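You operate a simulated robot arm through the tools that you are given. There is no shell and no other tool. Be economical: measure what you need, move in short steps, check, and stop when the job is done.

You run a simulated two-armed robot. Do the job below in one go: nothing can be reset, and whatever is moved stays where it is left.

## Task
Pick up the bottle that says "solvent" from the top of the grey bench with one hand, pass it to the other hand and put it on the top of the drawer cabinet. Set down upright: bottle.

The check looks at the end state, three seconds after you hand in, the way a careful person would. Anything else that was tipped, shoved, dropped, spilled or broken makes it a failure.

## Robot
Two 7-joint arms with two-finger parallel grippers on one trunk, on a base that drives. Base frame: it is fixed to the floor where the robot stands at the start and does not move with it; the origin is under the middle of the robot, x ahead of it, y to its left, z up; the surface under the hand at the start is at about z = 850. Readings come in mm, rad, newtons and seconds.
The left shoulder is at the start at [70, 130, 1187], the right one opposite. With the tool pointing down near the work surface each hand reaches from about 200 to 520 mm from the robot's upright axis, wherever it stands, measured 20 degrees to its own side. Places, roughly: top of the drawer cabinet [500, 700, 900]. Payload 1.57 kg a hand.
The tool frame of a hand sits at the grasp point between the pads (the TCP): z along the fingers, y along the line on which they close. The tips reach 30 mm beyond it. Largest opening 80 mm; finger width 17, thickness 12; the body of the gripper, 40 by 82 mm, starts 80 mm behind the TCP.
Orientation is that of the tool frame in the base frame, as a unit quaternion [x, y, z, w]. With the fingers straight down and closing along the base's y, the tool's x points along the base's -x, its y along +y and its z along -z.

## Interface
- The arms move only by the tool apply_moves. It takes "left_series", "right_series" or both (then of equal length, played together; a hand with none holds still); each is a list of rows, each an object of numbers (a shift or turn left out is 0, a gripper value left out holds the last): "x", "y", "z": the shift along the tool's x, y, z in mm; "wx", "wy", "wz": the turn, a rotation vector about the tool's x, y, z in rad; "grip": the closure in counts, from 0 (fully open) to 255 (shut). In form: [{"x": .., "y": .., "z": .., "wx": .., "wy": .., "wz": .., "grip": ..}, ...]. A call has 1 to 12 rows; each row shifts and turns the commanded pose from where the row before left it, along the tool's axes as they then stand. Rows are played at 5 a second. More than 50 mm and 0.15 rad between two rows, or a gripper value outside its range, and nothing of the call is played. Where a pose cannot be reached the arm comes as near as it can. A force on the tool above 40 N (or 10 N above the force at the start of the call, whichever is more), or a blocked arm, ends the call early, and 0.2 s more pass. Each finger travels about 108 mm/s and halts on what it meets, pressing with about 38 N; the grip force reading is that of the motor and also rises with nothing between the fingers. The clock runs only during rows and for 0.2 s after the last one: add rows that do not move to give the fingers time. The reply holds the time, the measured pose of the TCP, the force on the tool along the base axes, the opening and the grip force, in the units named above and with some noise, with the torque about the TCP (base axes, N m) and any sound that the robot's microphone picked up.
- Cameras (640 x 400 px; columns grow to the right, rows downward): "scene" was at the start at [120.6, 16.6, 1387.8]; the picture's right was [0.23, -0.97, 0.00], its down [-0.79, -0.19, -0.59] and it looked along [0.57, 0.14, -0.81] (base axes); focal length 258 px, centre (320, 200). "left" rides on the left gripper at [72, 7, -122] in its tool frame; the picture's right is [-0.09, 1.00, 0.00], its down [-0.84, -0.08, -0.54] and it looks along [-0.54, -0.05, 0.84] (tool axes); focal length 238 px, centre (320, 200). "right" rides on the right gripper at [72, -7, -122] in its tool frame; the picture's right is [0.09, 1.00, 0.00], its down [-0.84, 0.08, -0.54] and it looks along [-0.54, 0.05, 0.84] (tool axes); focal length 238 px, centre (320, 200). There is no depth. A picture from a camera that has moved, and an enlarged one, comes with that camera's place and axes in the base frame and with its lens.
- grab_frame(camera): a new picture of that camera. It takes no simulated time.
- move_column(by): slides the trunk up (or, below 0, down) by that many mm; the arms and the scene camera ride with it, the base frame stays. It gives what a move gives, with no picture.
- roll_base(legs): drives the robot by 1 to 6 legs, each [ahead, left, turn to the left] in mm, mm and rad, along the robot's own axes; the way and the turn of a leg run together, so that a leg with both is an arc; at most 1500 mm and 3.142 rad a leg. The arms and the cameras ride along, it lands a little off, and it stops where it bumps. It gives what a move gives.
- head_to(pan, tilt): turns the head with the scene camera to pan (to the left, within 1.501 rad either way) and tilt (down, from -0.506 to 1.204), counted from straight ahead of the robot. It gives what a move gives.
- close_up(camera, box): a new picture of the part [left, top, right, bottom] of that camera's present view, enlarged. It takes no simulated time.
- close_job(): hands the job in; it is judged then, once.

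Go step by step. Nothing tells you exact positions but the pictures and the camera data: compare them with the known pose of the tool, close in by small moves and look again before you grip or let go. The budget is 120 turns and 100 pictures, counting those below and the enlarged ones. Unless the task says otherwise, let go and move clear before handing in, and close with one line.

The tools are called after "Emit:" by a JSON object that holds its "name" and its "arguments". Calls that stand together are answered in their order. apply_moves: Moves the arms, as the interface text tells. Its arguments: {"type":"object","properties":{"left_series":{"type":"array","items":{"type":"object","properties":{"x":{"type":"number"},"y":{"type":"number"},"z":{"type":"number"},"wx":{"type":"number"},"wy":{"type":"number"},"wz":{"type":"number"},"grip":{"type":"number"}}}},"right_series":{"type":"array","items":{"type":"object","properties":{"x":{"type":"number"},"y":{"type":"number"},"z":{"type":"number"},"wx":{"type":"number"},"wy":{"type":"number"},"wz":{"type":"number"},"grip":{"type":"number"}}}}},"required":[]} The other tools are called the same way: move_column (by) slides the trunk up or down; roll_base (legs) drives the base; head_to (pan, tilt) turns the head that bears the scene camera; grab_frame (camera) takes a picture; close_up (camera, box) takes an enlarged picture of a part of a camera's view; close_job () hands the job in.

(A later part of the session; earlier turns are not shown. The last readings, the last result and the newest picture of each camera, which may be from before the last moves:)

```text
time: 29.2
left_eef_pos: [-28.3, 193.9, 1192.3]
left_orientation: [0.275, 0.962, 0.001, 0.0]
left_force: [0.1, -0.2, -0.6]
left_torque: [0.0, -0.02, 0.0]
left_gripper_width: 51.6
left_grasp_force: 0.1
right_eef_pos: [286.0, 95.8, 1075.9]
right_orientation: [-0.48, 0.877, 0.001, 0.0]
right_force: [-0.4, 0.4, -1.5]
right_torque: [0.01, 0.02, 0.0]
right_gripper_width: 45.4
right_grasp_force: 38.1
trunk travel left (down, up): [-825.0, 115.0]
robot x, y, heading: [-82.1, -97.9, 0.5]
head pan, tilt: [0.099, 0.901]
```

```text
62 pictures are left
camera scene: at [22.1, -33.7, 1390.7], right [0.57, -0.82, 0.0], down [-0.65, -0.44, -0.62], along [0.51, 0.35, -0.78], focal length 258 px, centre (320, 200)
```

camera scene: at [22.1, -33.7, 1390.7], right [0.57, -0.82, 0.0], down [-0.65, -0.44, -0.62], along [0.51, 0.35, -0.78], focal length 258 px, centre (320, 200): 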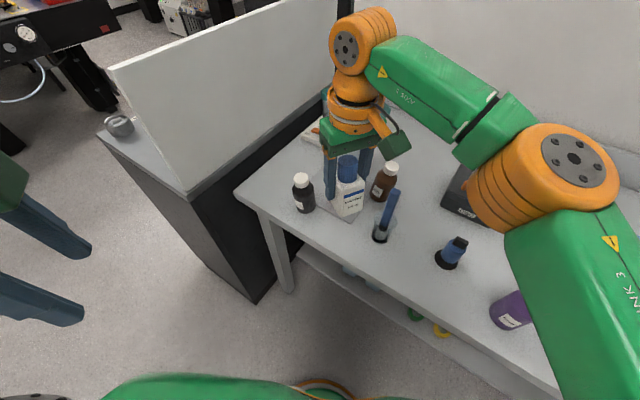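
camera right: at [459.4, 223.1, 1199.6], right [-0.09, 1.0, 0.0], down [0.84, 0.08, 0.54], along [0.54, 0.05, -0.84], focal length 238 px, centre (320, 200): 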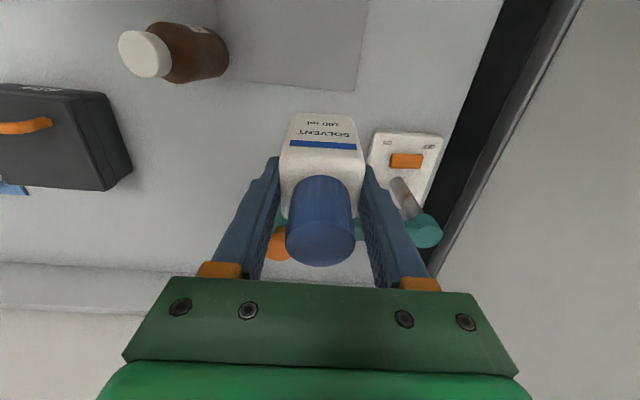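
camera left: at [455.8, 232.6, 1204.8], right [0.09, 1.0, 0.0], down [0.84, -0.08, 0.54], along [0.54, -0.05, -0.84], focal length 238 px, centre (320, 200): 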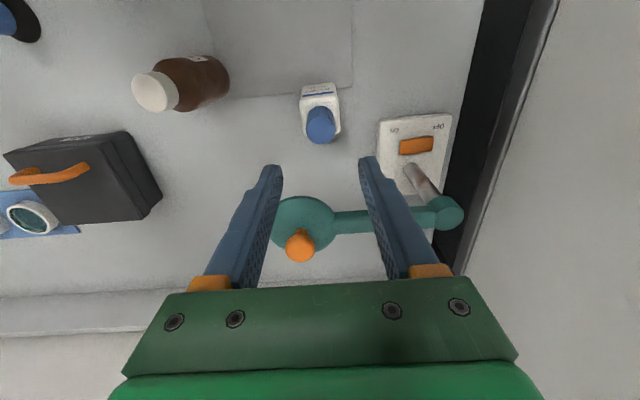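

Both yaws are right. I tilt the left tool by 45° and open it fully.

Emit:
{"name": "apply_moves", "arguments": {"left_series": [{"wy": -0.131, "grip": 0}, {"wy": -0.131}, {"wy": -0.131}, {"wy": -0.131}, {"wy": -0.131}, {"wy": -0.13}, {}]}}

Emit:
{"name": "grab_frame", "arguments": {"camera": "left"}}

```text
time: 30.9
left_eef_pos: [-27.0, 192.7, 1193.0]
left_orientation: [0.261, 0.896, -0.099, 0.345]
left_force: [-0.7, -0.6, 1.0]
left_torque: [0.0, 0.01, 0.02]
left_gripper_width: 80.1
left_grasp_force: 0.0
left hand out of reach, approached as far as the arm can: row 4
right_eef_pos: [286.2, 94.4, 1076.6]
right_orientation: [-0.479, 0.878, 0.001, 0.0]
right_force: [-0.7, -0.3, -1.0]
right_torque: [0.02, -0.04, 0.02]
right_gripper_width: 45.4
right_grasp_force: 38.3
trunk travel left (down, up): [-825.0, 115.0]
robot x, y, heading: [-80.1, -103.4, 0.503]
head pan, tilt: [0.099, 0.901]
```

```text
61 pictures are left
camera left: at [-138.4, 270.4, 1234.7], right [0.59, 0.8, 0.06], down [0.17, -0.2, 0.96], along [0.79, -0.56, -0.26], focal length 238 px, centre (320, 200)
```

left: 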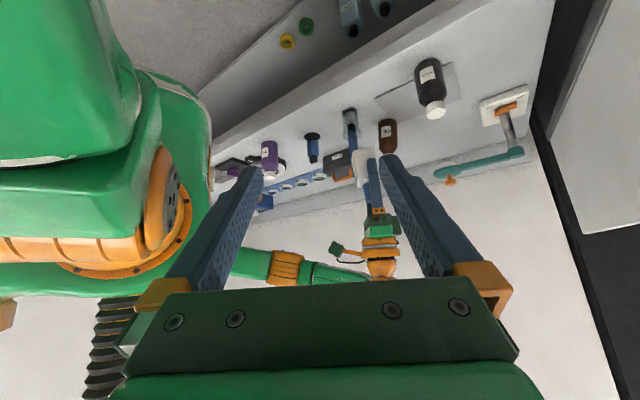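

The left tool is oriented as planned. I move it to a stand-off 130 mm short of the bottle along its own axis.

Emit:
{"name": "apply_moves", "arguments": {"left_series": [{"x": -24, "y": 14, "z": 30.5}, {"x": -24, "y": 14, "z": 30.5}, {"x": -24, "y": 14, "z": 30.5}, {"x": -24, "y": 14, "z": 30.5}, {"x": -24, "y": 14, "z": 30.5}, {"x": -24, "y": 14, "z": 30.5}, {}]}}

Emit:
{"name": "grab_frame", "arguments": {"camera": "left"}}

Emit:
{"name": "grab_frame", "arguments": {"camera": "scene"}}

Emit:
{"name": "grab_frame", "arguments": {"camera": "right"}}

```text
time: 32.5
left_eef_pos: [210.6, 140.5, 1153.5]
left_orientation: [0.262, 0.895, -0.101, 0.346]
left_force: [-0.3, 1.4, 0.4]
left_torque: [0.01, -0.02, 0.0]
left_gripper_width: 79.9
left_grasp_force: 0.0
right_eef_pos: [286.5, 94.3, 1076.7]
right_orientation: [-0.478, 0.878, 0.0, 0.0]
right_force: [-0.5, -0.1, -1.6]
right_torque: [-0.01, 0.0, 0.0]
right_gripper_width: 45.5
right_grasp_force: 37.7
trunk travel left (down, up): [-825.0, 115.0]
robot x, y, heading: [-89.0, -100.9, 0.501]
head pan, tilt: [0.099, 0.901]
```

```text
60 pictures are left
camera left: at [100.0, 218.2, 1195.5], right [0.59, 0.8, 0.06], down [0.17, -0.21, 0.96], along [0.79, -0.56, -0.26], focal length 238 px, centre (320, 200)
```

left: 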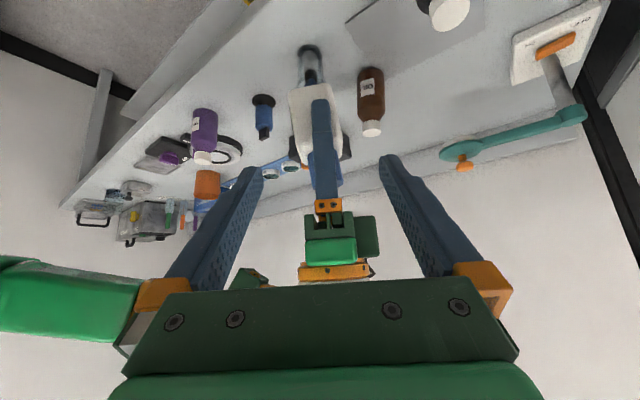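

```text
59 pictures are left
camera scene: at [21.4, -33.7, 1390.8], right [0.57, -0.82, 0.0], down [-0.65, -0.44, -0.62], along [0.51, 0.35, -0.78], focal length 258 px, centre (320, 200)
```

scene: 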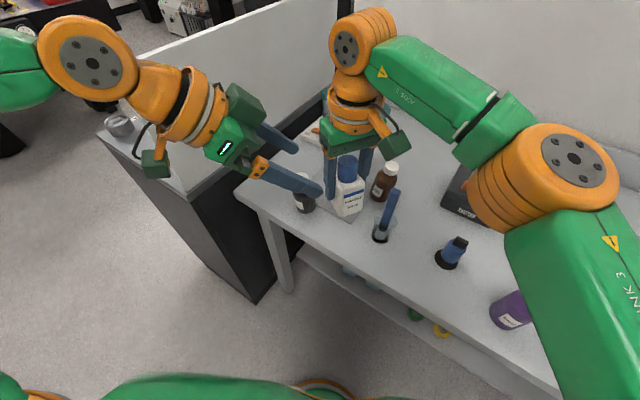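

```text
58 pictures are left
camera right: at [253.1, 31.8, 1199.6], right [-0.89, 0.46, 0.0], down [0.39, 0.75, 0.54], along [0.25, 0.48, -0.84], focal length 238 px, centre (320, 200)
```

right: 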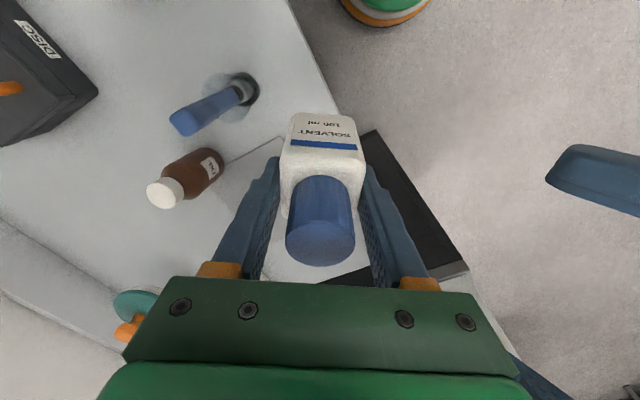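

Alignment is good: the bottle lies centrally between the left fingers. I advance 75 mm along the tool axis and look again.

Emit:
{"name": "apply_moves", "arguments": {"left_series": [{"z": 25}, {"z": 25}, {"z": 25}, {}]}}

Emit:
{"name": "grab_frame", "arguments": {"camera": "left"}}

Emit:
{"name": "grab_frame", "arguments": {"camera": "right"}}

Emit:
{"name": "close_up", "arguments": {"camera": "scene", "box": [200, 60, 420, 240]}}

```text
time: 33.5
left_eef_pos: [254.4, 113.8, 1097.8]
left_orientation: [0.262, 0.896, -0.1, 0.345]
left_force: [-0.4, -0.5, 0.9]
left_torque: [0.0, 0.01, 0.02]
left_gripper_width: 80.0
left_grasp_force: 0.0
right_eef_pos: [285.8, 95.5, 1075.1]
right_orientation: [-0.479, 0.878, -0.001, -0.001]
right_force: [0.6, 0.4, -0.7]
right_torque: [0.0, -0.02, 0.02]
right_gripper_width: 45.4
right_grasp_force: 37.8
trunk travel left (down, up): [-825.0, 115.0]
robot x, y, heading: [-81.4, -100.3, 0.5]
head pan, tilt: [0.099, 0.901]
```

```text
57 pictures are left
camera left: at [142.6, 190.5, 1139.9], right [0.59, 0.8, 0.06], down [0.17, -0.21, 0.96], along [0.79, -0.56, -0.26], focal length 238 px, centre (320, 200)
```

left: 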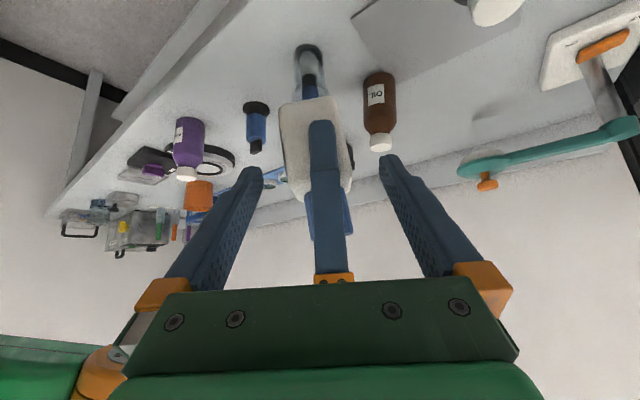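

```text
56 pictures are left
camera right: at [253.8, 31.7, 1199.4], right [-0.89, 0.46, 0.0], down [0.39, 0.75, 0.54], along [0.25, 0.48, -0.84], focal length 238 px, centre (320, 200)
```

right: 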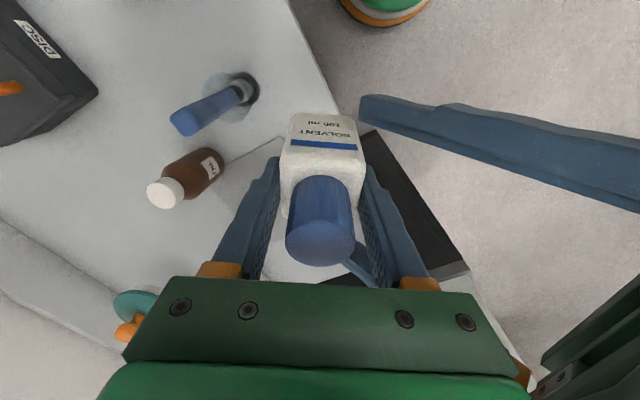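

```text
2.22 times, centred on (310, 150) of scene
camera zoom: at [22.1, -33.7, 1390.7], right [0.57, -0.82, 0.0], down [-0.65, -0.44, -0.62], along [0.51, 0.35, -0.78], focal length 574 px, centre (342, 311)
```

zoom: 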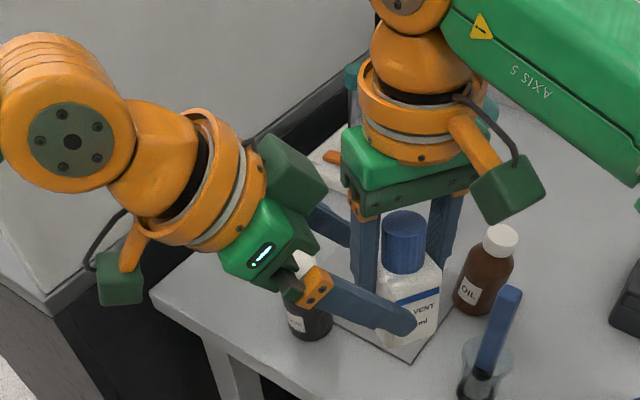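

Clearance between the two wrists at the end would be small, so I flatten the left tool by 0.2 rad. Then I continue in.

Emit:
{"name": "apply_moves", "arguments": {"left_series": [{"wy": -0.1}, {"wy": -0.1}, {"x": 10, "y": 1, "z": 10}, {"z": 15}, {"z": 13}, {}]}}

Emit:
{"name": "grab_frame", "arguments": {"camera": "left"}}

Emit:
{"name": "close_up", "arguments": {"camera": "scene", "box": [200, 60, 420, 240]}}

Emit:
{"name": "grab_frame", "arguments": {"camera": "right"}}

```text
time: 34.9
left_eef_pos: [274.0, 101.6, 1067.6]
left_orientation: [0.25, 0.857, -0.125, 0.434]
left_force: [-0.2, -0.3, 0.0]
left_torque: [-0.02, 0.01, -0.02]
left_gripper_width: 80.2
left_grasp_force: 0.2
right_eef_pos: [286.3, 96.4, 1077.4]
right_orientation: [-0.479, 0.878, 0.0, -0.001]
right_force: [-0.2, -0.2, -0.7]
right_torque: [0.0, -0.02, -0.01]
right_gripper_width: 45.6
right_grasp_force: 37.8
trunk travel left (down, up): [-825.0, 115.0]
robot x, y, heading: [-85.7, -100.8, 0.506]
head pan, tilt: [0.099, 0.901]
```

```text
54 pictures are left
camera left: at [158.7, 182.1, 1081.6], right [0.58, 0.81, 0.08], down [0.01, -0.1, 0.99], along [0.81, -0.58, -0.06], focal length 238 px, centre (320, 200)
```

left: 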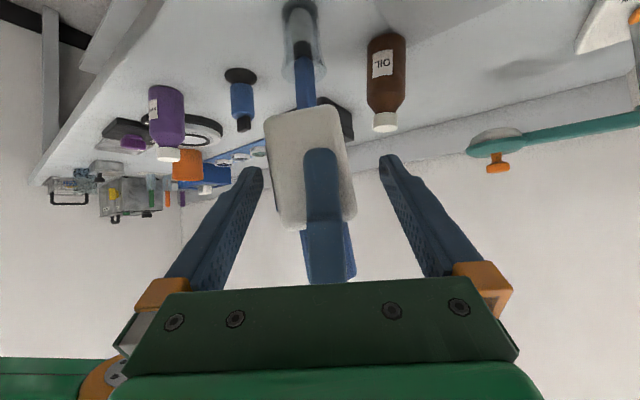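

```text
2.22 times, centred on (310, 150) of scene
camera zoom: at [21.9, -33.6, 1390.7], right [0.57, -0.82, 0.0], down [-0.65, -0.44, -0.62], along [0.51, 0.35, -0.78], focal length 574 px, centre (342, 311)
```

zoom: 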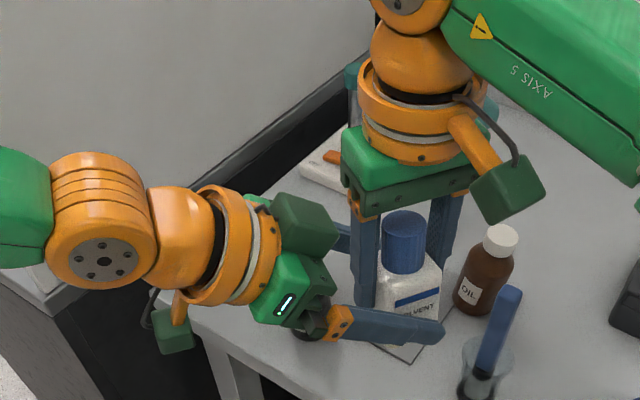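

```text
52 pictures are left
camera right: at [253.6, 31.9, 1199.4], right [-0.89, 0.46, 0.0], down [0.39, 0.75, 0.54], along [0.25, 0.48, -0.84], focal length 238 px, centre (320, 200)
```

right: 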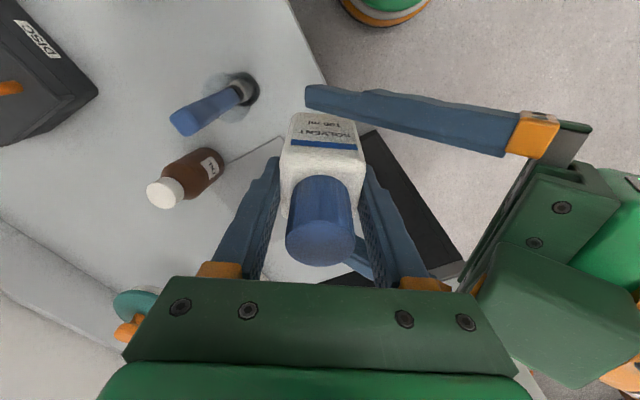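

The left fingers already overlap the body by about 35 mm. Going further would leave the right finger no room to open, so I grip here after a small sideways centring.

Emit:
{"name": "apply_moves", "arguments": {"left_series": [{"y": 1.5, "z": 1}, {"grip": 60}, {"grip": 110}, {"grip": 150}, {"grip": 255}, {}, {}]}}

Emit:
{"name": "grab_frame", "arguments": {"camera": "left"}}

Emit:
{"name": "grab_frame", "arguments": {"camera": "right"}}

Emit:
{"name": "close_up", "arguments": {"camera": "scene", "box": [200, 60, 420, 240]}}

```text
time: 36.5
left_eef_pos: [275.1, 101.3, 1064.8]
left_orientation: [0.25, 0.858, -0.125, 0.432]
left_force: [-12.8, -23.7, -12.9]
left_torque: [-0.42, 0.43, -0.7]
left_gripper_width: 46.1
left_grasp_force: 37.7
right_eef_pos: [287.0, 96.9, 1075.1]
right_orientation: [-0.479, 0.878, 0.002, 0.001]
right_force: [13.2, 23.0, 12.4]
right_torque: [0.75, -0.44, 0.36]
right_gripper_width: 45.7
right_grasp_force: 38.3
trunk travel left (down, up): [-825.0, 115.0]
robot x, y, heading: [-83.7, -104.7, 0.504]
head pan, tilt: [0.099, 0.901]
```

```text
51 pictures are left
camera left: at [159.7, 182.6, 1080.7], right [0.58, 0.81, 0.07], down [0.01, -0.1, 0.99], along [0.81, -0.58, -0.07], focal length 238 px, centre (320, 200)
```

left: 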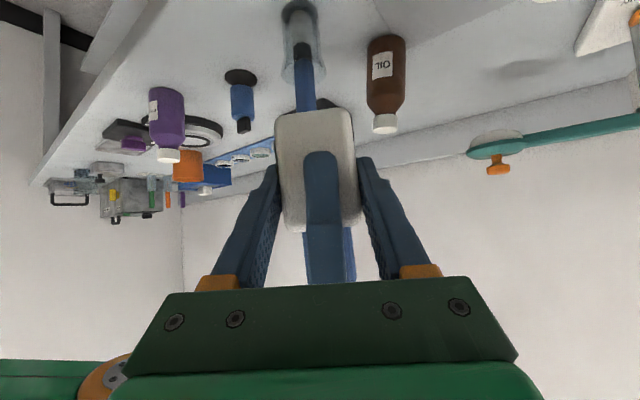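

```text
50 pictures are left
camera right: at [253.8, 32.0, 1199.5], right [-0.89, 0.46, 0.0], down [0.39, 0.74, 0.55], along [0.25, 0.48, -0.84], focal length 238 px, centre (320, 200)
```

right: 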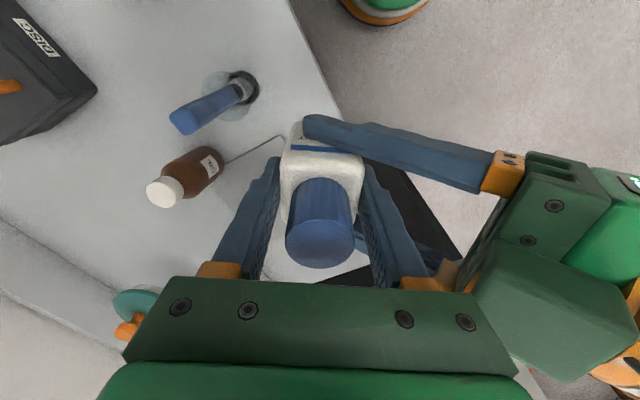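

```text
2.22 times, centred on (310, 150) of scene
camera zoom: at [22.3, -33.7, 1390.7], right [0.57, -0.82, 0.0], down [-0.65, -0.44, -0.62], along [0.51, 0.35, -0.78], focal length 574 px, centre (342, 311)
```

zoom: 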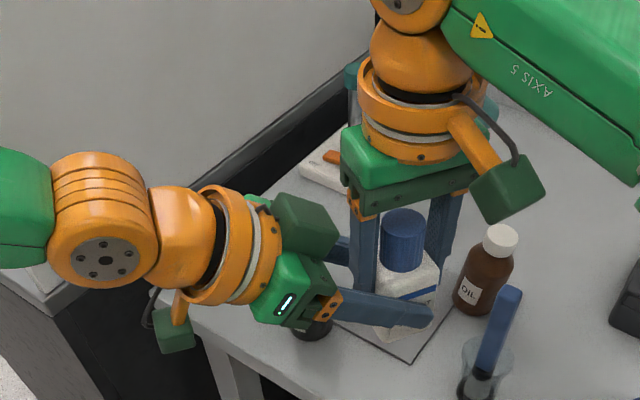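

Left grip is firm, but the hands fight sideways with about 27 N. I relax the left hand a little along its closing axis before releasing the right.

Emit:
{"name": "apply_moves", "arguments": {"left_series": [{"y": -1}, {"y": -1, "x": 0.5, "z": 0.5}, {}]}}

```text
time: 37.2
left_eef_pos: [275.2, 101.0, 1064.2]
left_orientation: [0.249, 0.858, -0.124, 0.432]
left_force: [-0.5, -7.4, -21.4]
left_torque: [-0.72, 0.77, -0.63]
left_gripper_width: 46.0
left_grasp_force: 37.5
right_eef_pos: [286.7, 94.7, 1075.3]
right_orientation: [-0.479, 0.878, -0.001, 0.0]
right_force: [-0.2, 6.6, 22.2]
right_torque: [0.94, -0.53, 0.51]
right_gripper_width: 45.6
right_grasp_force: 38.2
trunk travel left (down, up): [-825.0, 115.0]
robot x, y, heading: [-82.7, -101.7, 0.504]
head pan, tilt: [0.099, 0.901]
```

Emit:
{"name": "apply_moves", "arguments": {"left_series": [{"y": -0.4, "x": 1.0, "z": 0.7}, {"x": 0.6, "z": 0.4}, {}]}}

```text
time: 38.0
left_eef_pos: [274.1, 100.9, 1063.8]
left_orientation: [0.25, 0.856, -0.124, 0.435]
left_force: [-1.8, 8.0, -2.3]
left_torque: [-0.67, 0.62, -0.52]
left_gripper_width: 46.0
left_grasp_force: 38.5
right_eef_pos: [286.9, 95.5, 1074.6]
right_orientation: [-0.477, 0.879, -0.002, -0.002]
right_force: [1.6, -8.0, 2.3]
right_torque: [0.62, -0.58, 0.59]
right_gripper_width: 45.6
right_grasp_force: 38.1
trunk travel left (down, up): [-825.0, 115.0]
robot x, y, heading: [-80.5, -101.0, 0.501]
head pan, tilt: [0.099, 0.901]
```

The forces have nearly settled. I open the right hand slightly and rise straight up off the bottle.

Emit:
{"name": "apply_moves", "arguments": {"right_series": [{"grip": 110}, {"grip": 80}, {}, {}]}}

Emit:
{"name": "grab_frame", "arguments": {"camera": "right"}}

Emit:
{"name": "grab_frame", "arguments": {"camera": "left"}}

```text
time: 39.0
left_eef_pos: [274.5, 99.6, 1063.2]
left_orientation: [0.251, 0.857, -0.125, 0.433]
left_force: [0.1, -0.8, 0.2]
left_torque: [-0.01, 0.0, 0.01]
left_gripper_width: 45.3
left_grasp_force: 37.9
right_eef_pos: [286.6, 95.6, 1075.6]
right_orientation: [-0.478, 0.878, 0.0, 0.0]
right_force: [0.6, 0.2, -0.1]
right_torque: [-0.01, 0.04, 0.0]
right_gripper_width: 55.0
right_grasp_force: 0.1
trunk travel left (down, up): [-825.0, 115.0]
robot x, y, heading: [-84.0, -103.9, 0.503]
head pan, tilt: [0.099, 0.901]
```

```text
48 pictures are left
camera right: at [253.9, 31.7, 1199.4], right [-0.89, 0.46, 0.0], down [0.39, 0.75, 0.54], along [0.25, 0.48, -0.84], focal length 238 px, centre (320, 200)
```

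right: 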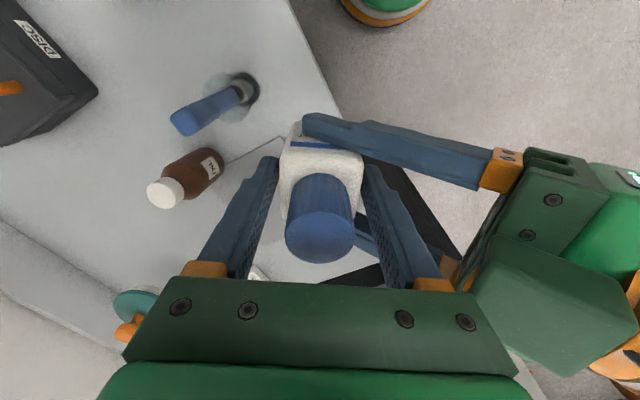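

```text
47 pictures are left
camera left: at [159.2, 180.7, 1078.7], right [0.58, 0.81, 0.08], down [0.01, -0.1, 0.99], along [0.81, -0.58, -0.07], focal length 238 px, centre (320, 200)
```

left: 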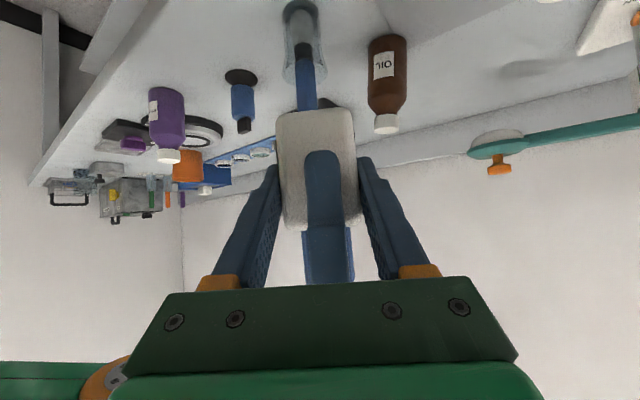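

The bottle rests freely in the left hand with no load. I part the hands vertically, with the right going up 70 mm and the left down 30 mm.

Emit:
{"name": "apply_moves", "arguments": {"right_series": [{"z": -10}, {"z": -12}, {"z": -12}, {"z": -12}, {"z": -12}, {"z": -12}, {}], "left_series": [{"x": 4, "z": 3}, {"x": 4, "z": 3}, {"x": 4, "z": 3}, {"x": 4, "z": 3}, {"x": 4, "z": 3}, {"x": 4, "z": 3}, {}]}}

Emit:
{"name": "grab_frame", "arguments": {"camera": "right"}}

Emit:
{"name": "grab_frame", "arguments": {"camera": "scene"}}

```text
time: 40.6
left_eef_pos: [276.6, 99.6, 1034.2]
left_orientation: [0.25, 0.857, -0.125, 0.433]
left_force: [-0.4, -0.2, -0.7]
left_torque: [0.04, 0.02, 0.01]
left_gripper_width: 45.5
left_grasp_force: 38.0
right_eef_pos: [286.5, 95.2, 1133.8]
right_orientation: [-0.479, 0.878, 0.0, -0.001]
right_force: [-0.1, -0.3, 0.0]
right_torque: [-0.03, 0.0, 0.0]
right_gripper_width: 55.0
right_grasp_force: 0.1
right hand out of reach, approached as far as the arm can: row 6
trunk travel left (down, up): [-825.0, 115.0]
robot x, y, heading: [-83.2, -96.9, 0.499]
head pan, tilt: [0.099, 0.901]
```

```text
46 pictures are left
camera right: at [254.0, 32.1, 1257.3], right [-0.89, 0.46, 0.0], down [0.39, 0.75, 0.54], along [0.25, 0.48, -0.84], focal length 238 px, centre (320, 200)
```

right: 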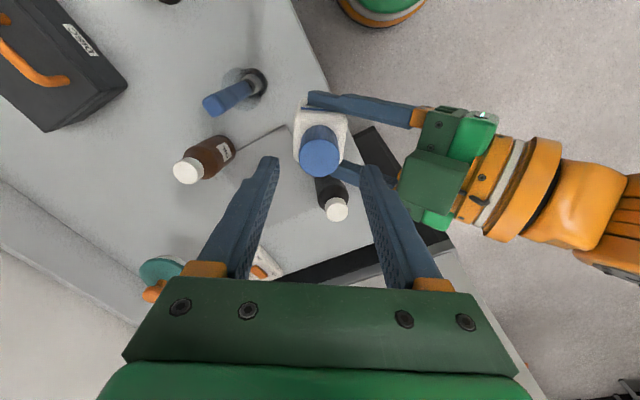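

```text
45 pictures are left
camera scene: at [22.4, -33.8, 1390.7], right [0.57, -0.82, 0.0], down [-0.65, -0.44, -0.62], along [0.51, 0.35, -0.78], focal length 258 px, centre (320, 200)
```

scene: 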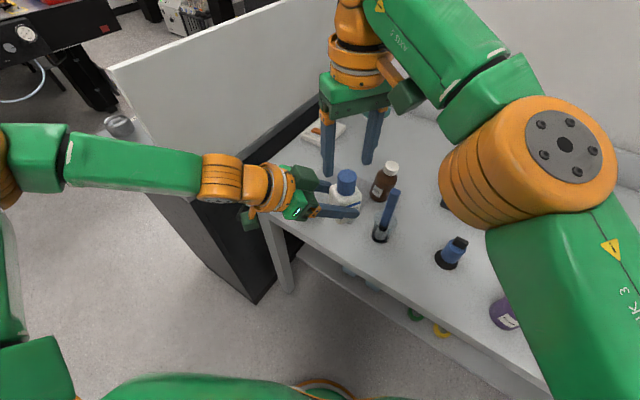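

The handover worked: the left hand alone holds the bottle. I pull the right hand out sideways between its open fingers and up.

Emit:
{"name": "apply_moves", "arguments": {"right_series": [{"x": 40}, {"x": 45}, {"x": 45}, {"x": 45}, {}]}}

Emit:
{"name": "grab_frame", "arguments": {"camera": "scene"}}

Emit:
{"name": "grab_frame", "arguments": {"camera": "left"}}

```text
time: 41.9
left_eef_pos: [276.1, 101.6, 1033.9]
left_orientation: [0.25, 0.857, -0.125, 0.433]
left_force: [0.1, 0.6, -0.7]
left_torque: [-0.01, -0.01, 0.0]
left_gripper_width: 45.7
left_grasp_force: 37.8
right_eef_pos: [191.0, -50.3, 1136.0]
right_orientation: [-0.478, 0.878, 0.0, 0.0]
right_force: [-0.5, 0.3, 0.4]
right_torque: [-0.01, -0.01, 0.03]
right_gripper_width: 54.9
right_grasp_force: 0.0
trunk travel left (down, up): [-825.0, 115.0]
robot x, y, heading: [-85.2, -100.1, 0.503]
head pan, tilt: [0.099, 0.901]
```

```text
44 pictures are left
camera scene: at [22.3, -33.5, 1390.7], right [0.57, -0.82, 0.0], down [-0.65, -0.44, -0.62], along [0.51, 0.35, -0.78], focal length 258 px, centre (320, 200)
```

scene: 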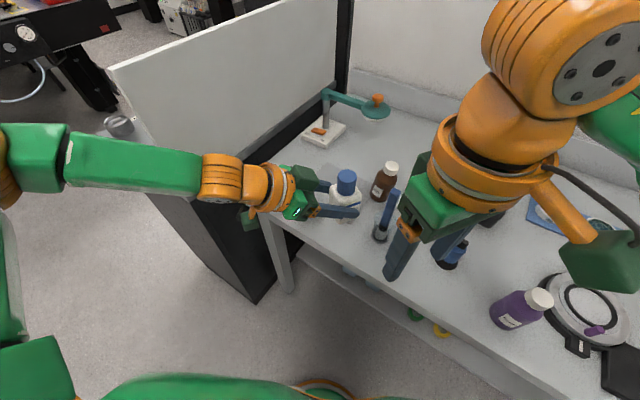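

```text
43 pictures are left
camera left: at [159.6, 181.0, 1048.5], right [0.58, 0.81, 0.08], down [0.01, -0.1, 0.99], along [0.81, -0.58, -0.07], focal length 238 px, centre (320, 200)
```

left: 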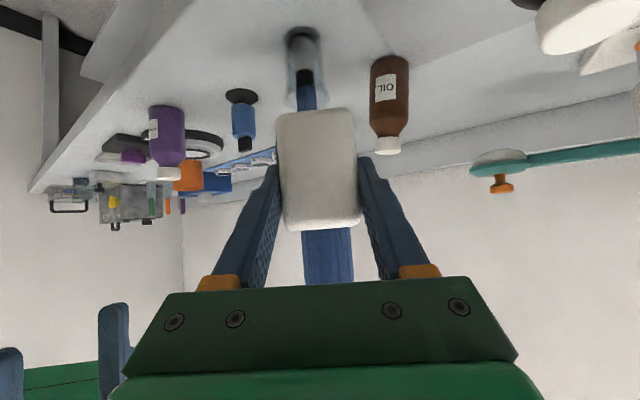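

The bottle is secure in the left hand. I raise it a bit, back off, face straight ahead and look toward the cabinet.

Emit:
{"name": "apply_moves", "arguments": {"left_series": [{"x": -16, "z": -12}, {"x": -16, "z": -12}, {"x": -16, "z": -12}, {}]}}

Emit:
{"name": "roll_base", "arguments": {"legs": [[-200, 0, 0], [0, 0, -0.503]]}}

Emit:
{"name": "head_to", "arguments": {"pan": 0.6, "tilt": 0.6}}

Emit:
{"name": "grab_frame", "arguments": {"camera": "scene"}}

```text
time: 42.9
left_eef_pos: [274.7, 100.6, 1086.7]
left_orientation: [0.251, 0.857, -0.125, 0.432]
left_force: [0.1, -0.2, -1.2]
left_torque: [-0.03, 0.01, 0.01]
left_gripper_width: 45.5
left_grasp_force: 38.1
left hand out of reach, approached as far as the arm can: row 2
right_eef_pos: [191.4, -50.6, 1136.3]
right_orientation: [-0.478, 0.878, 0.0, 0.0]
right_force: [0.5, 0.7, 0.0]
right_torque: [-0.03, 0.01, 0.02]
right_gripper_width: 54.8
right_grasp_force: 0.1
trunk travel left (down, up): [-825.0, 115.0]
robot x, y, heading: [-85.4, -99.6, 0.506]
head pan, tilt: [0.099, 0.901]
```

```text
time: 45.9
left_eef_pos: [151.0, -195.5, 1085.5]
left_orientation: [0.457, 0.767, -0.229, 0.388]
left_force: [0.6, 0.2, -0.9]
left_torque: [0.01, 0.02, -0.03]
left_gripper_width: 45.5
left_grasp_force: 38.7
right_eef_pos: [3.8, -286.0, 1134.9]
right_orientation: [-0.243, 0.97, 0.0, 0.0]
right_force: [0.3, -0.6, 0.0]
right_torque: [-0.02, -0.05, 0.0]
right_gripper_width: 54.6
right_grasp_force: 0.2
trunk travel left (down, up): [-825.0, 115.0]
robot x, y, heading: [-261.9, -194.3, -0.003]
head pan, tilt: [0.099, 0.901]
```

```text
time: 46.8
left_eef_pos: [150.9, -195.3, 1086.1]
left_orientation: [0.456, 0.768, -0.228, 0.387]
left_force: [0.0, -0.6, 0.2]
left_torque: [-0.01, -0.02, 0.0]
left_gripper_width: 45.6
left_grasp_force: 37.9
right_eef_pos: [3.9, -287.2, 1135.2]
right_orientation: [-0.243, 0.97, 0.0, 0.0]
right_force: [-0.3, -0.5, -0.1]
right_torque: [-0.02, 0.0, 0.04]
right_gripper_width: 54.9
right_grasp_force: 0.0
trunk travel left (down, up): [-825.0, 115.0]
robot x, y, heading: [-260.4, -195.8, -0.002]
head pan, tilt: [0.6, 0.6]
```

```text
42 pictures are left
camera scene: at [-137.3, -148.7, 1415.5], right [0.56, -0.83, 0.0], down [-0.47, -0.32, -0.82], along [0.68, 0.46, -0.57], focal length 258 px, centre (320, 200)
```

scene: 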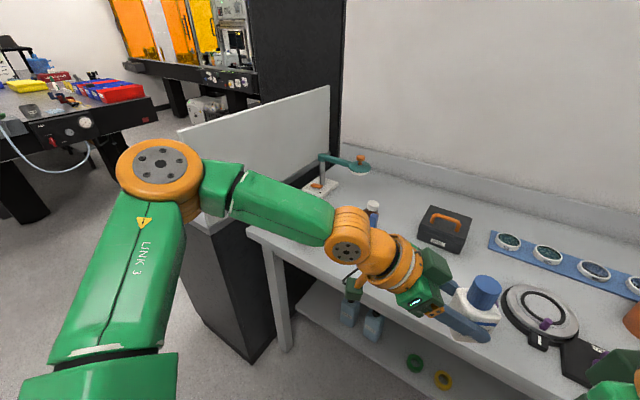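

The floor to the left is clear. I strafe left to stand in front of the cabinet.

Emit:
{"name": "roll_base", "arguments": {"legs": [[0, 880, 0]]}}

Emit:
{"name": "head_to", "arguments": {"pan": 0.0, "tilt": 0.7}}

Emit:
{"name": "grab_frame", "arguments": {"camera": "scene"}}

```text
time: 50.2
left_eef_pos: [150.9, 438.0, 1085.6]
left_orientation: [0.46, 0.765, -0.232, 0.385]
left_force: [0.0, -1.2, -2.0]
left_torque: [0.05, -0.02, 0.07]
left_gripper_width: 45.5
left_grasp_force: 38.3
right_eef_pos: [9.0, 349.3, 1134.9]
right_orientation: [-0.244, 0.97, 0.003, 0.0]
right_force: [0.2, -1.1, -0.8]
right_torque: [0.03, 0.0, 0.0]
right_gripper_width: 54.5
right_grasp_force: 0.1
trunk travel left (down, up): [-825.0, 115.0]
robot x, y, heading: [-258.4, 444.4, -0.005]
head pan, tilt: [0.6, 0.6]
stopped in leg 1: the force on the tool passed its limit at 58 N (the readings are from after the stop); the commanded pose is now the measured one
```

```text
time: 51.2
left_eef_pos: [148.6, 441.7, 1086.6]
left_orientation: [0.459, 0.765, -0.232, 0.387]
left_force: [-1.0, -1.6, -1.2]
left_torque: [0.05, -0.01, -0.03]
left_gripper_width: 45.4
left_grasp_force: 37.9
right_eef_pos: [5.6, 353.8, 1134.6]
right_orientation: [-0.244, 0.97, 0.0, 0.001]
right_force: [-0.2, 0.5, 1.0]
right_torque: [0.02, -0.02, 0.0]
right_gripper_width: 55.0
right_grasp_force: 0.0
trunk travel left (down, up): [-825.0, 115.0]
robot x, y, heading: [-257.3, 443.1, -0.0]
head pan, tilt: [0.0, 0.7]
```

```text
41 pictures are left
camera scene: at [-124.6, 441.6, 1406.9], right [0.0, -1.0, 0.0], down [-0.64, 0.0, -0.77], along [0.77, 0.0, -0.64], focal length 258 px, centre (320, 200)
```

scene: 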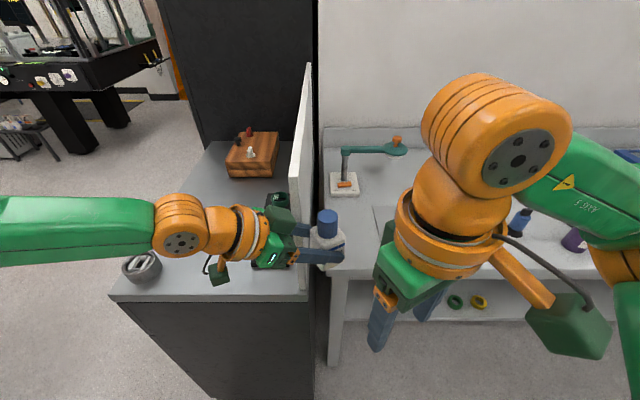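

The left hand touched the end of the partition. I shift right to get off it, then back up further before continuing, and check that the panel and bottle are undisturbed.

Emit:
{"name": "roll_base", "arguments": {"legs": [[0, -40, 0], [-170, 0, 0]]}}

Emit:
{"name": "grab_frame", "arguments": {"camera": "scene"}}

Emit:
{"name": "grab_frame", "arguments": {"camera": "left"}}

```text
time: 53.1
left_eef_pos: [-17.4, 402.4, 1085.6]
left_orientation: [0.46, 0.765, -0.234, 0.385]
left_force: [1.0, 0.1, -1.7]
left_torque: [0.01, 0.02, 0.0]
left_gripper_width: 45.5
left_grasp_force: 37.4
right_eef_pos: [-160.6, 313.1, 1133.4]
right_orientation: [-0.243, 0.97, 0.0, -0.002]
right_force: [0.5, -0.2, -0.3]
right_torque: [0.0, 0.04, 0.04]
right_gripper_width: 54.9
right_grasp_force: 0.1
trunk travel left (down, up): [-825.0, 115.0]
robot x, y, heading: [-430.1, 399.8, -0.007]
head pan, tilt: [0.0, 0.7]
```

```text
40 pictures are left
camera scene: at [-290.1, 402.3, 1406.4], right [0.0, -1.0, 0.0], down [-0.65, 0.0, -0.76], along [0.76, 0.0, -0.65], focal length 258 px, centre (320, 200)
```

scene: 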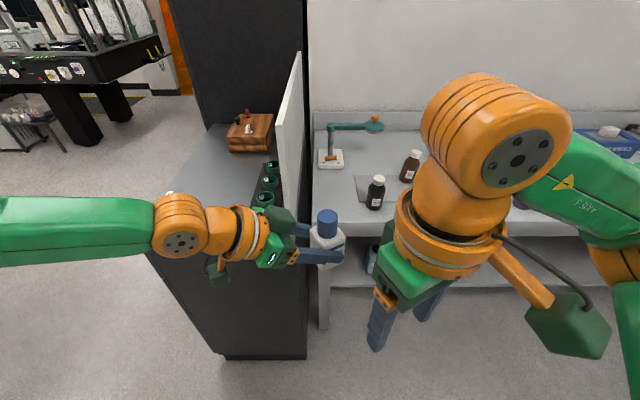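

```text
39 pictures are left
camera left: at [-77.7, 529.0, 1099.8], right [0.91, 0.42, 0.07], down [-0.04, -0.09, 1.0], along [0.42, -0.9, -0.06], focal length 238 px, centre (320, 200)
```

left: 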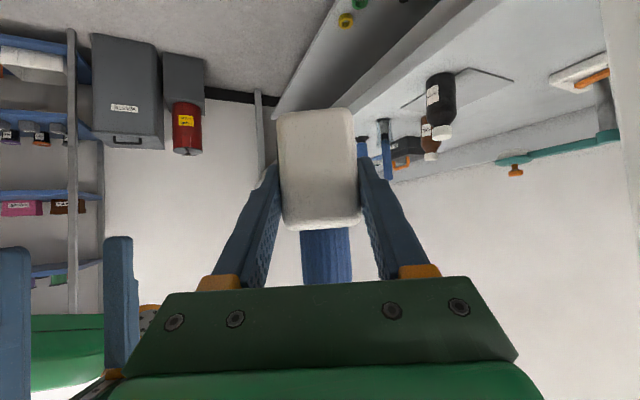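

Everything looks undisturbed and the bottle is unmoved in the grip. I continue left at this safe distance.

Emit:
{"name": "roll_base", "arguments": {"legs": [[0, 290, 0]]}}

Emit:
{"name": "head_to", "arguments": {"pan": 0.0, "tilt": 0.55}}

Emit:
{"name": "grab_frame", "arguments": {"camera": "scene"}}

```text
time: 55.1
left_eef_pos: [-19.7, 688.8, 1085.6]
left_orientation: [0.461, 0.765, -0.232, 0.386]
left_force: [-0.6, -0.7, -2.6]
left_torque: [0.05, 0.03, 0.03]
left_gripper_width: 45.4
left_grasp_force: 38.0
right_eef_pos: [-163.9, 602.1, 1135.7]
right_orientation: [-0.243, 0.97, 0.002, 0.001]
right_force: [0.6, -0.9, 0.8]
right_torque: [0.04, 0.03, 0.05]
right_gripper_width: 55.0
right_grasp_force: 0.1
trunk travel left (down, up): [-825.0, 115.0]
robot x, y, heading: [-425.6, 692.8, -0.005]
head pan, tilt: [0.0, 0.7]
```

```text
time: 55.8
left_eef_pos: [-19.6, 690.8, 1085.8]
left_orientation: [0.462, 0.764, -0.234, 0.386]
left_force: [0.5, -0.8, -0.9]
left_torque: [-0.01, 0.01, -0.01]
left_gripper_width: 45.4
left_grasp_force: 37.7
right_eef_pos: [-163.2, 603.8, 1136.5]
right_orientation: [-0.243, 0.97, 0.0, 0.0]
right_force: [-0.4, 0.4, 0.2]
right_torque: [0.04, -0.02, -0.01]
right_gripper_width: 54.7
right_grasp_force: 0.1
trunk travel left (down, up): [-825.0, 115.0]
robot x, y, heading: [-427.2, 692.4, -0.009]
head pan, tilt: [0.0, 0.55]
```

```text
38 pictures are left
camera scene: at [-288.2, 691.8, 1420.0], right [-0.01, -1.0, 0.0], down [-0.52, 0.0, -0.85], along [0.85, 0.0, -0.52], focal length 258 px, centre (320, 200)
```

scene: 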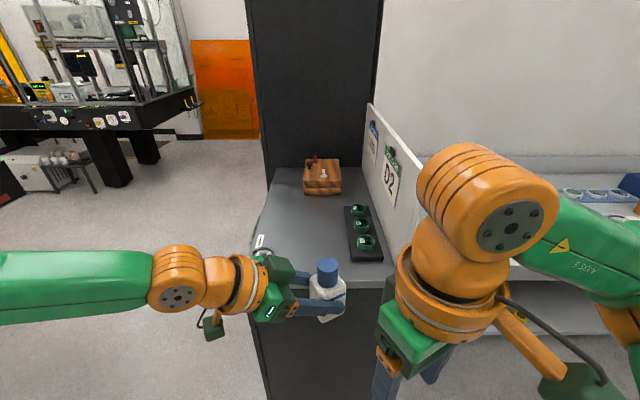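

The cabinet top has a rack on its right, a wooden block at the rear and a mug at front left, so the clear spot is around (410, 735). I raise the trunk so the right arm clears the partition, then move in.

Emit:
{"name": "move_column", "arguments": {"by": 100}}

Emit:
{"name": "roll_base", "arguments": {"legs": [[0, 50, 0], [230, 0, 0]]}}

Emit:
{"name": "head_to", "arguments": {"pan": -0.2, "tilt": 0.6}}

Emit:
{"name": "grab_frame", "arguments": {"camera": "scene"}}

```text
time: 57.1
left_eef_pos: [-20.8, 691.2, 1186.6]
left_orientation: [0.461, 0.764, -0.234, 0.386]
left_force: [0.1, 0.8, -0.2]
left_torque: [0.04, 0.02, 0.03]
left_gripper_width: 45.1
left_grasp_force: 37.8
right_eef_pos: [-163.2, 603.7, 1236.1]
right_orientation: [-0.243, 0.97, -0.001, 0.0]
right_force: [-0.6, -0.6, -0.7]
right_torque: [-0.01, 0.02, -0.01]
right_gripper_width: 54.9
right_grasp_force: 0.0
trunk travel left (down, up): [-925.0, 15.0]
robot x, y, heading: [-429.9, 695.5, -0.003]
head pan, tilt: [0.0, 0.55]
```

```text
time: 59.4
left_eef_pos: [202.8, 739.6, 1186.9]
left_orientation: [0.461, 0.763, -0.232, 0.388]
left_force: [0.3, -0.6, -0.7]
left_torque: [0.03, -0.04, 0.04]
left_gripper_width: 45.3
left_grasp_force: 38.2
right_eef_pos: [60.6, 651.8, 1236.3]
right_orientation: [-0.244, 0.97, 0.0, 0.002]
right_force: [0.2, 0.4, 0.8]
right_torque: [0.0, -0.04, 0.02]
right_gripper_width: 54.8
right_grasp_force: 0.1
trunk travel left (down, up): [-925.0, 15.0]
robot x, y, heading: [-198.1, 740.5, -0.004]
head pan, tilt: [0.0, 0.55]
```

```text
time: 60.1
left_eef_pos: [207.7, 738.9, 1186.2]
left_orientation: [0.461, 0.764, -0.233, 0.387]
left_force: [-0.1, -0.5, -0.5]
left_torque: [0.03, 0.01, 0.02]
left_gripper_width: 45.3
left_grasp_force: 38.0
right_eef_pos: [64.4, 652.1, 1235.9]
right_orientation: [-0.242, 0.97, 0.0, 0.0]
right_force: [0.0, -0.2, -0.2]
right_torque: [0.0, -0.02, -0.05]
right_gripper_width: 54.8
right_grasp_force: 0.0
trunk travel left (down, up): [-925.0, 15.0]
robot x, y, heading: [-200.0, 742.9, -0.005]
head pan, tilt: [-0.201, 0.6]
```

```text
37 pictures are left
camera scene: at [-64.8, 722.9, 1515.6], right [-0.2, -0.98, 0.0], down [-0.55, 0.11, -0.83], along [0.81, -0.17, -0.56], focal length 258 px, centre (320, 200)
```

scene: 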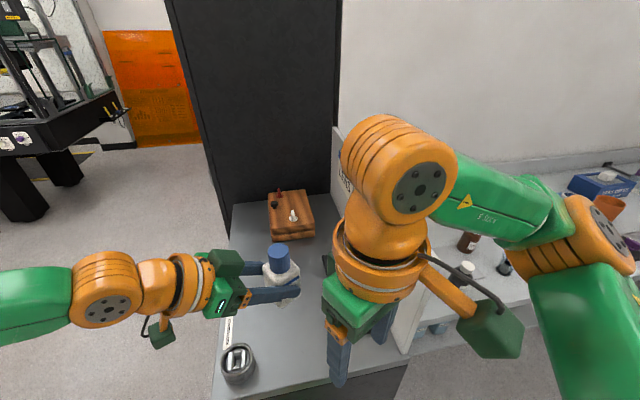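

I need to know how close the robot's base is to the solid cabinet front, so I look steeply down.

Emit:
{"name": "head_to", "arguments": {"pan": 0.1, "tilt": 1.2}}

Emit:
{"name": "grab_frame", "arguments": {"camera": "scene"}}

```text
time: 61.1
left_eef_pos: [209.4, 741.5, 1186.3]
left_orientation: [0.461, 0.764, -0.234, 0.386]
left_force: [0.0, 0.1, -0.7]
left_torque: [-0.05, 0.0, -0.05]
left_gripper_width: 45.3
left_grasp_force: 37.5
right_eef_pos: [63.6, 653.0, 1236.4]
right_orientation: [-0.242, 0.97, 0.0, 0.0]
right_force: [-0.4, -0.6, 0.5]
right_torque: [0.0, 0.02, -0.01]
right_gripper_width: 55.1
right_grasp_force: 0.0
trunk travel left (down, up): [-925.0, 15.0]
robot x, y, heading: [-198.0, 744.0, -0.003]
head pan, tilt: [0.099, 1.201]
```

```text
36 pictures are left
camera scene: at [-94.4, 746.6, 1470.9], right [0.09, -1.0, 0.0], down [-0.93, -0.09, -0.36], along [0.36, 0.03, -0.93], focal length 258 px, centre (320, 200)
```

scene: 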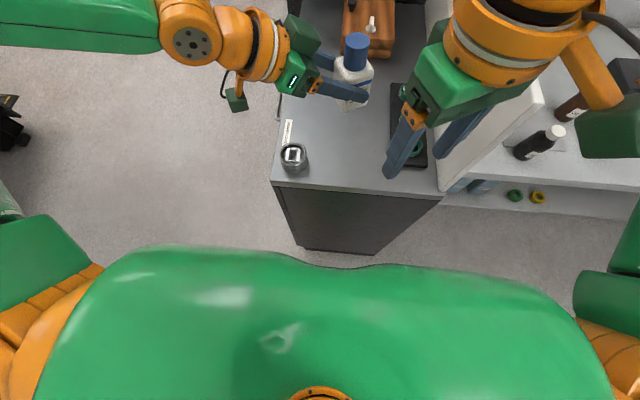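

The cabinet front is at x≈170 and the base reaches less than 290 mm ahead of the axis. So 70 mm more forward is safe; I'll cover the rest with the arm, aiming the bottle at about (365, 670), clear of the mug and the rack.

Emit:
{"name": "roll_base", "arguments": {"legs": [[70, -52, 0]]}}

Emit:
{"name": "head_to", "arguments": {"pan": 0.15, "tilt": 0.9}}

Emit:
{"name": "grab_frame", "arguments": {"camera": "scene"}}

```text
time: 62.2
left_eef_pos: [271.5, 692.7, 1188.5]
left_orientation: [0.462, 0.762, -0.234, 0.388]
left_force: [-0.8, 0.4, -0.6]
left_torque: [-0.03, -0.01, 0.05]
left_gripper_width: 45.4
left_grasp_force: 38.1
right_eef_pos: [129.4, 604.2, 1238.4]
right_orientation: [-0.243, 0.97, -0.003, 0.003]
right_force: [-0.3, 0.1, 0.6]
right_torque: [-0.02, -0.04, 0.03]
right_gripper_width: 55.0
right_grasp_force: 0.1
trunk travel left (down, up): [-925.0, 15.0]
robot x, y, heading: [-130.2, 689.6, -0.007]
head pan, tilt: [0.099, 1.201]
```

```text
time: 63.0
left_eef_pos: [279.0, 688.6, 1186.3]
left_orientation: [0.459, 0.765, -0.233, 0.387]
left_force: [-1.0, 0.9, -1.5]
left_torque: [0.0, 0.03, 0.0]
left_gripper_width: 45.5
left_grasp_force: 37.2
right_eef_pos: [134.6, 600.2, 1235.7]
right_orientation: [-0.244, 0.97, 0.0, 0.0]
right_force: [-0.4, 0.1, 0.2]
right_torque: [0.02, 0.02, 0.01]
right_gripper_width: 54.8
right_grasp_force: 0.1
trunk travel left (down, up): [-925.0, 15.0]
robot x, y, heading: [-129.7, 688.5, 0.001]
head pan, tilt: [0.15, 0.901]
```

```text
35 pictures are left
camera scene: at [-5.4, 700.2, 1490.7], right [0.15, -0.99, 0.0], down [-0.78, -0.11, -0.62], along [0.61, 0.09, -0.78], focal length 258 px, centre (320, 200)
```

scene: 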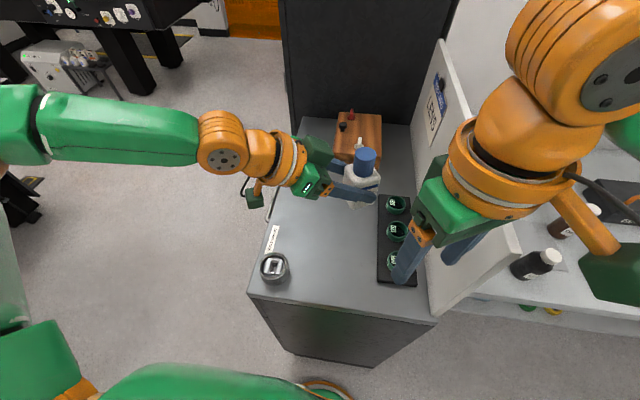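

Emit:
{"name": "close_up", "arguments": {"camera": "scene", "box": [230, 90, 430, 310]}}

```text
1.82 times, centred on (330, 200) of scene
camera zoom: at [-5.4, 700.2, 1490.7], right [0.15, -0.99, 0.0], down [-0.78, -0.11, -0.62], along [0.61, 0.09, -0.78], focal length 470 px, centre (302, 200)
```

zoom: 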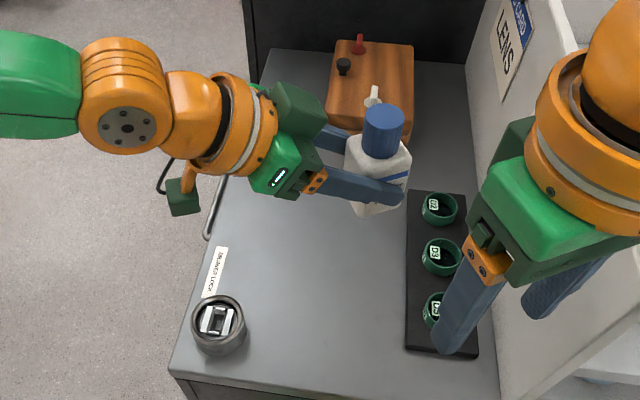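

The free area is clear and the lock knob is at (232, 846). I extend the left hand forward and lower part way.

Emit:
{"name": "apply_moves", "arguments": {"left_series": [{"x": -11.4, "y": 24.2, "z": 15.4}, {"x": -11.4, "y": 24.2, "z": 15.4}, {"x": -11.4, "y": 24.2, "z": 15.4}, {"x": 30.2, "z": 22.3}, {"x": 30.2, "z": 22.3}, {"x": 30.2, "z": 22.3}, {"x": 30.2, "z": 22.3}, {}]}}

Emit:
{"name": "close_up", "arguments": {"camera": "scene", "box": [210, 60, 450, 310]}}

Emit:
{"name": "grab_frame", "arguments": {"camera": "left"}}

```text
time: 64.8
left_eef_pos: [307.6, 712.5, 1111.3]
left_orientation: [0.461, 0.765, -0.233, 0.384]
left_force: [-1.1, 1.3, -1.0]
left_torque: [0.04, 0.02, 0.0]
left_gripper_width: 45.2
left_grasp_force: 37.9
left hand out of reach, approached as far as the arm can: row 2, 3, 4, 5, 6, 7
right_eef_pos: [135.2, 599.7, 1234.6]
right_orientation: [-0.244, 0.97, 0.0, 0.0]
right_force: [0.1, -0.1, 0.8]
right_torque: [0.01, 0.01, 0.0]
right_gripper_width: 54.7
right_grasp_force: 0.1
trunk travel left (down, up): [-925.0, 15.0]
robot x, y, heading: [-128.0, 689.3, -0.004]
head pan, tilt: [0.15, 0.901]
```

```text
1.60 times, centred on (330, 185) of scene
camera zoom: at [-4.8, 700.0, 1490.7], right [0.15, -0.99, 0.0], down [-0.78, -0.11, -0.62], along [0.61, 0.09, -0.78], focal length 414 px, centre (304, 224)
```

zoom: 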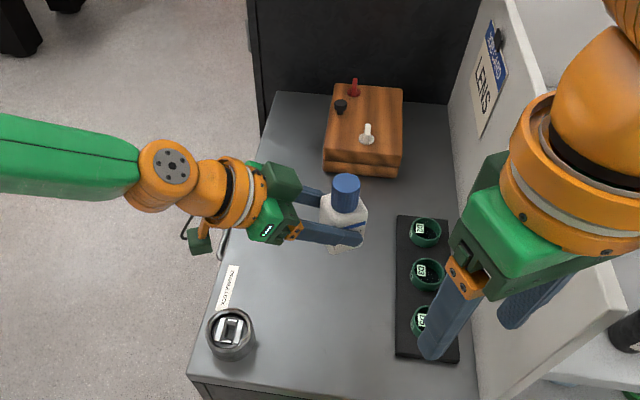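

```text
32 pictures are left
camera left: at [247.4, 839.3, 1126.5], right [0.91, 0.42, 0.07], down [-0.04, -0.09, 1.0], along [0.42, -0.9, -0.07], focal length 238 px, centre (320, 200)
```

left: 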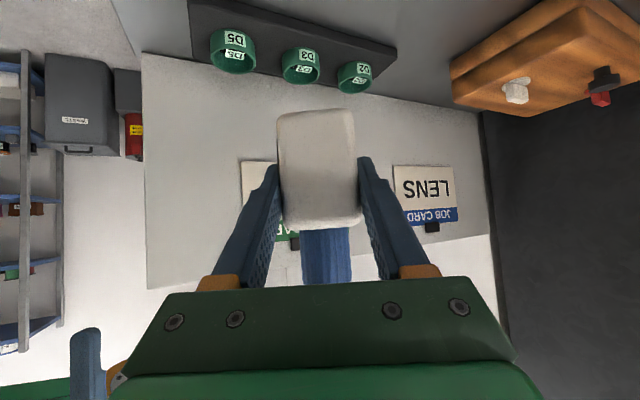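

The arm's reach at this height is the limit. I'll tuck the right hand back beside the robot so I can lower the trunk, and test the left command state with a small move.

Emit:
{"name": "apply_moves", "arguments": {"right_series": [{"x": 35, "y": -17.6}, {"x": 35, "y": -17.6}, {"x": 35, "y": -17.6}, {"x": 35, "y": -17.6}, {"x": 35, "y": -17.6}, {}], "left_series": [{"y": -5}, {}, {}, {}, {}, {}]}}

Emit:
{"name": "head_to", "arguments": {"pan": -0.4, "tilt": 0.8}}

Emit:
{"name": "grab_frame", "arguments": {"camera": "scene"}}

```text
time: 66.2
left_eef_pos: [303.4, 710.7, 1111.5]
left_orientation: [0.461, 0.764, -0.234, 0.386]
left_force: [0.1, -0.5, -0.8]
left_torque: [0.03, 0.0, -0.01]
left_gripper_width: 45.3
left_grasp_force: 37.9
right_eef_pos: [26.7, 455.3, 1231.6]
right_orientation: [-0.244, 0.97, 0.0, 0.0]
right_force: [0.0, 1.3, 0.1]
right_torque: [-0.01, -0.02, -0.01]
right_gripper_width: 54.9
right_grasp_force: 0.0
right hand out of reach, approached as far as the arm can: row 5
trunk travel left (down, up): [-925.0, 15.0]
robot x, y, heading: [-128.5, 693.3, -0.001]
head pan, tilt: [0.15, 0.901]
```

```text
time: 67.2
left_eef_pos: [304.1, 709.6, 1112.3]
left_orientation: [0.461, 0.764, -0.234, 0.386]
left_force: [0.5, 0.3, -0.8]
left_torque: [0.0, -0.01, 0.0]
left_gripper_width: 45.8
left_grasp_force: 37.7
right_eef_pos: [26.8, 455.5, 1231.1]
right_orientation: [-0.244, 0.97, 0.0, -0.001]
right_force: [-0.7, 0.2, 0.2]
right_torque: [0.04, 0.05, 0.0]
right_gripper_width: 54.6
right_grasp_force: 0.0
trunk travel left (down, up): [-925.0, 15.0]
robot x, y, heading: [-131.0, 687.6, -0.003]
head pan, tilt: [-0.4, 0.799]
```

```text
31 pictures are left
camera scene: at [-5.9, 657.3, 1498.6], right [-0.39, -0.92, 0.0], down [-0.66, 0.28, -0.7], along [0.64, -0.27, -0.72], focal length 258 px, centre (320, 200)
```

scene: 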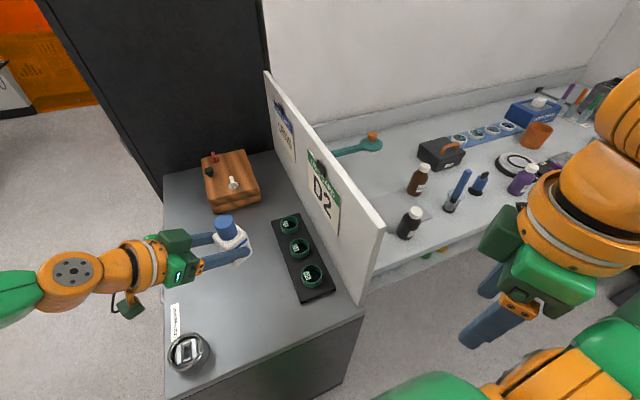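

The right arm is now clear of the partition and everything stands undisturbed. I roll 50 mm ahead and 45 mm right, and raise the left hand 60 mm. Then I lower the trunk 195 mm so the final height falls well inside the arm's reach.

Emit:
{"name": "roll_base", "arguments": {"legs": [[50, -45, 0]]}}

Emit:
{"name": "apply_moves", "arguments": {"left_series": [{"x": -24.2, "z": -17.8}, {"x": -24.2, "z": -17.8}, {}]}}

```text
time: 68.2
left_eef_pos: [347.7, 672.4, 1114.9]
left_orientation: [0.461, 0.763, -0.234, 0.389]
left_force: [-0.7, 0.5, -1.5]
left_torque: [0.02, -0.02, 0.0]
left_gripper_width: 45.3
left_grasp_force: 37.8
right_eef_pos: [70.0, 417.3, 1233.9]
right_orientation: [-0.243, 0.97, -0.004, 0.003]
right_force: [-1.1, 1.1, 0.3]
right_torque: [-0.08, -0.11, 0.0]
right_gripper_width: 54.9
right_grasp_force: 0.2
trunk travel left (down, up): [-925.0, 15.0]
robot x, y, heading: [-79.4, 643.4, -0.008]
head pan, tilt: [-0.4, 0.799]
```

```text
time: 69.0
left_eef_pos: [352.4, 665.2, 1172.5]
left_orientation: [0.46, 0.765, -0.234, 0.386]
left_force: [-0.2, 0.8, -0.8]
left_torque: [0.04, -0.02, 0.01]
left_gripper_width: 45.6
left_grasp_force: 38.2
right_eef_pos: [75.5, 411.2, 1231.5]
right_orientation: [-0.243, 0.97, 0.001, -0.001]
right_force: [-0.5, -0.4, 0.0]
right_torque: [-0.01, 0.01, 0.01]
right_gripper_width: 55.1
right_grasp_force: 0.0
trunk travel left (down, up): [-925.0, 15.0]
robot x, y, heading: [-80.2, 644.8, -0.005]
head pan, tilt: [-0.4, 0.799]
```

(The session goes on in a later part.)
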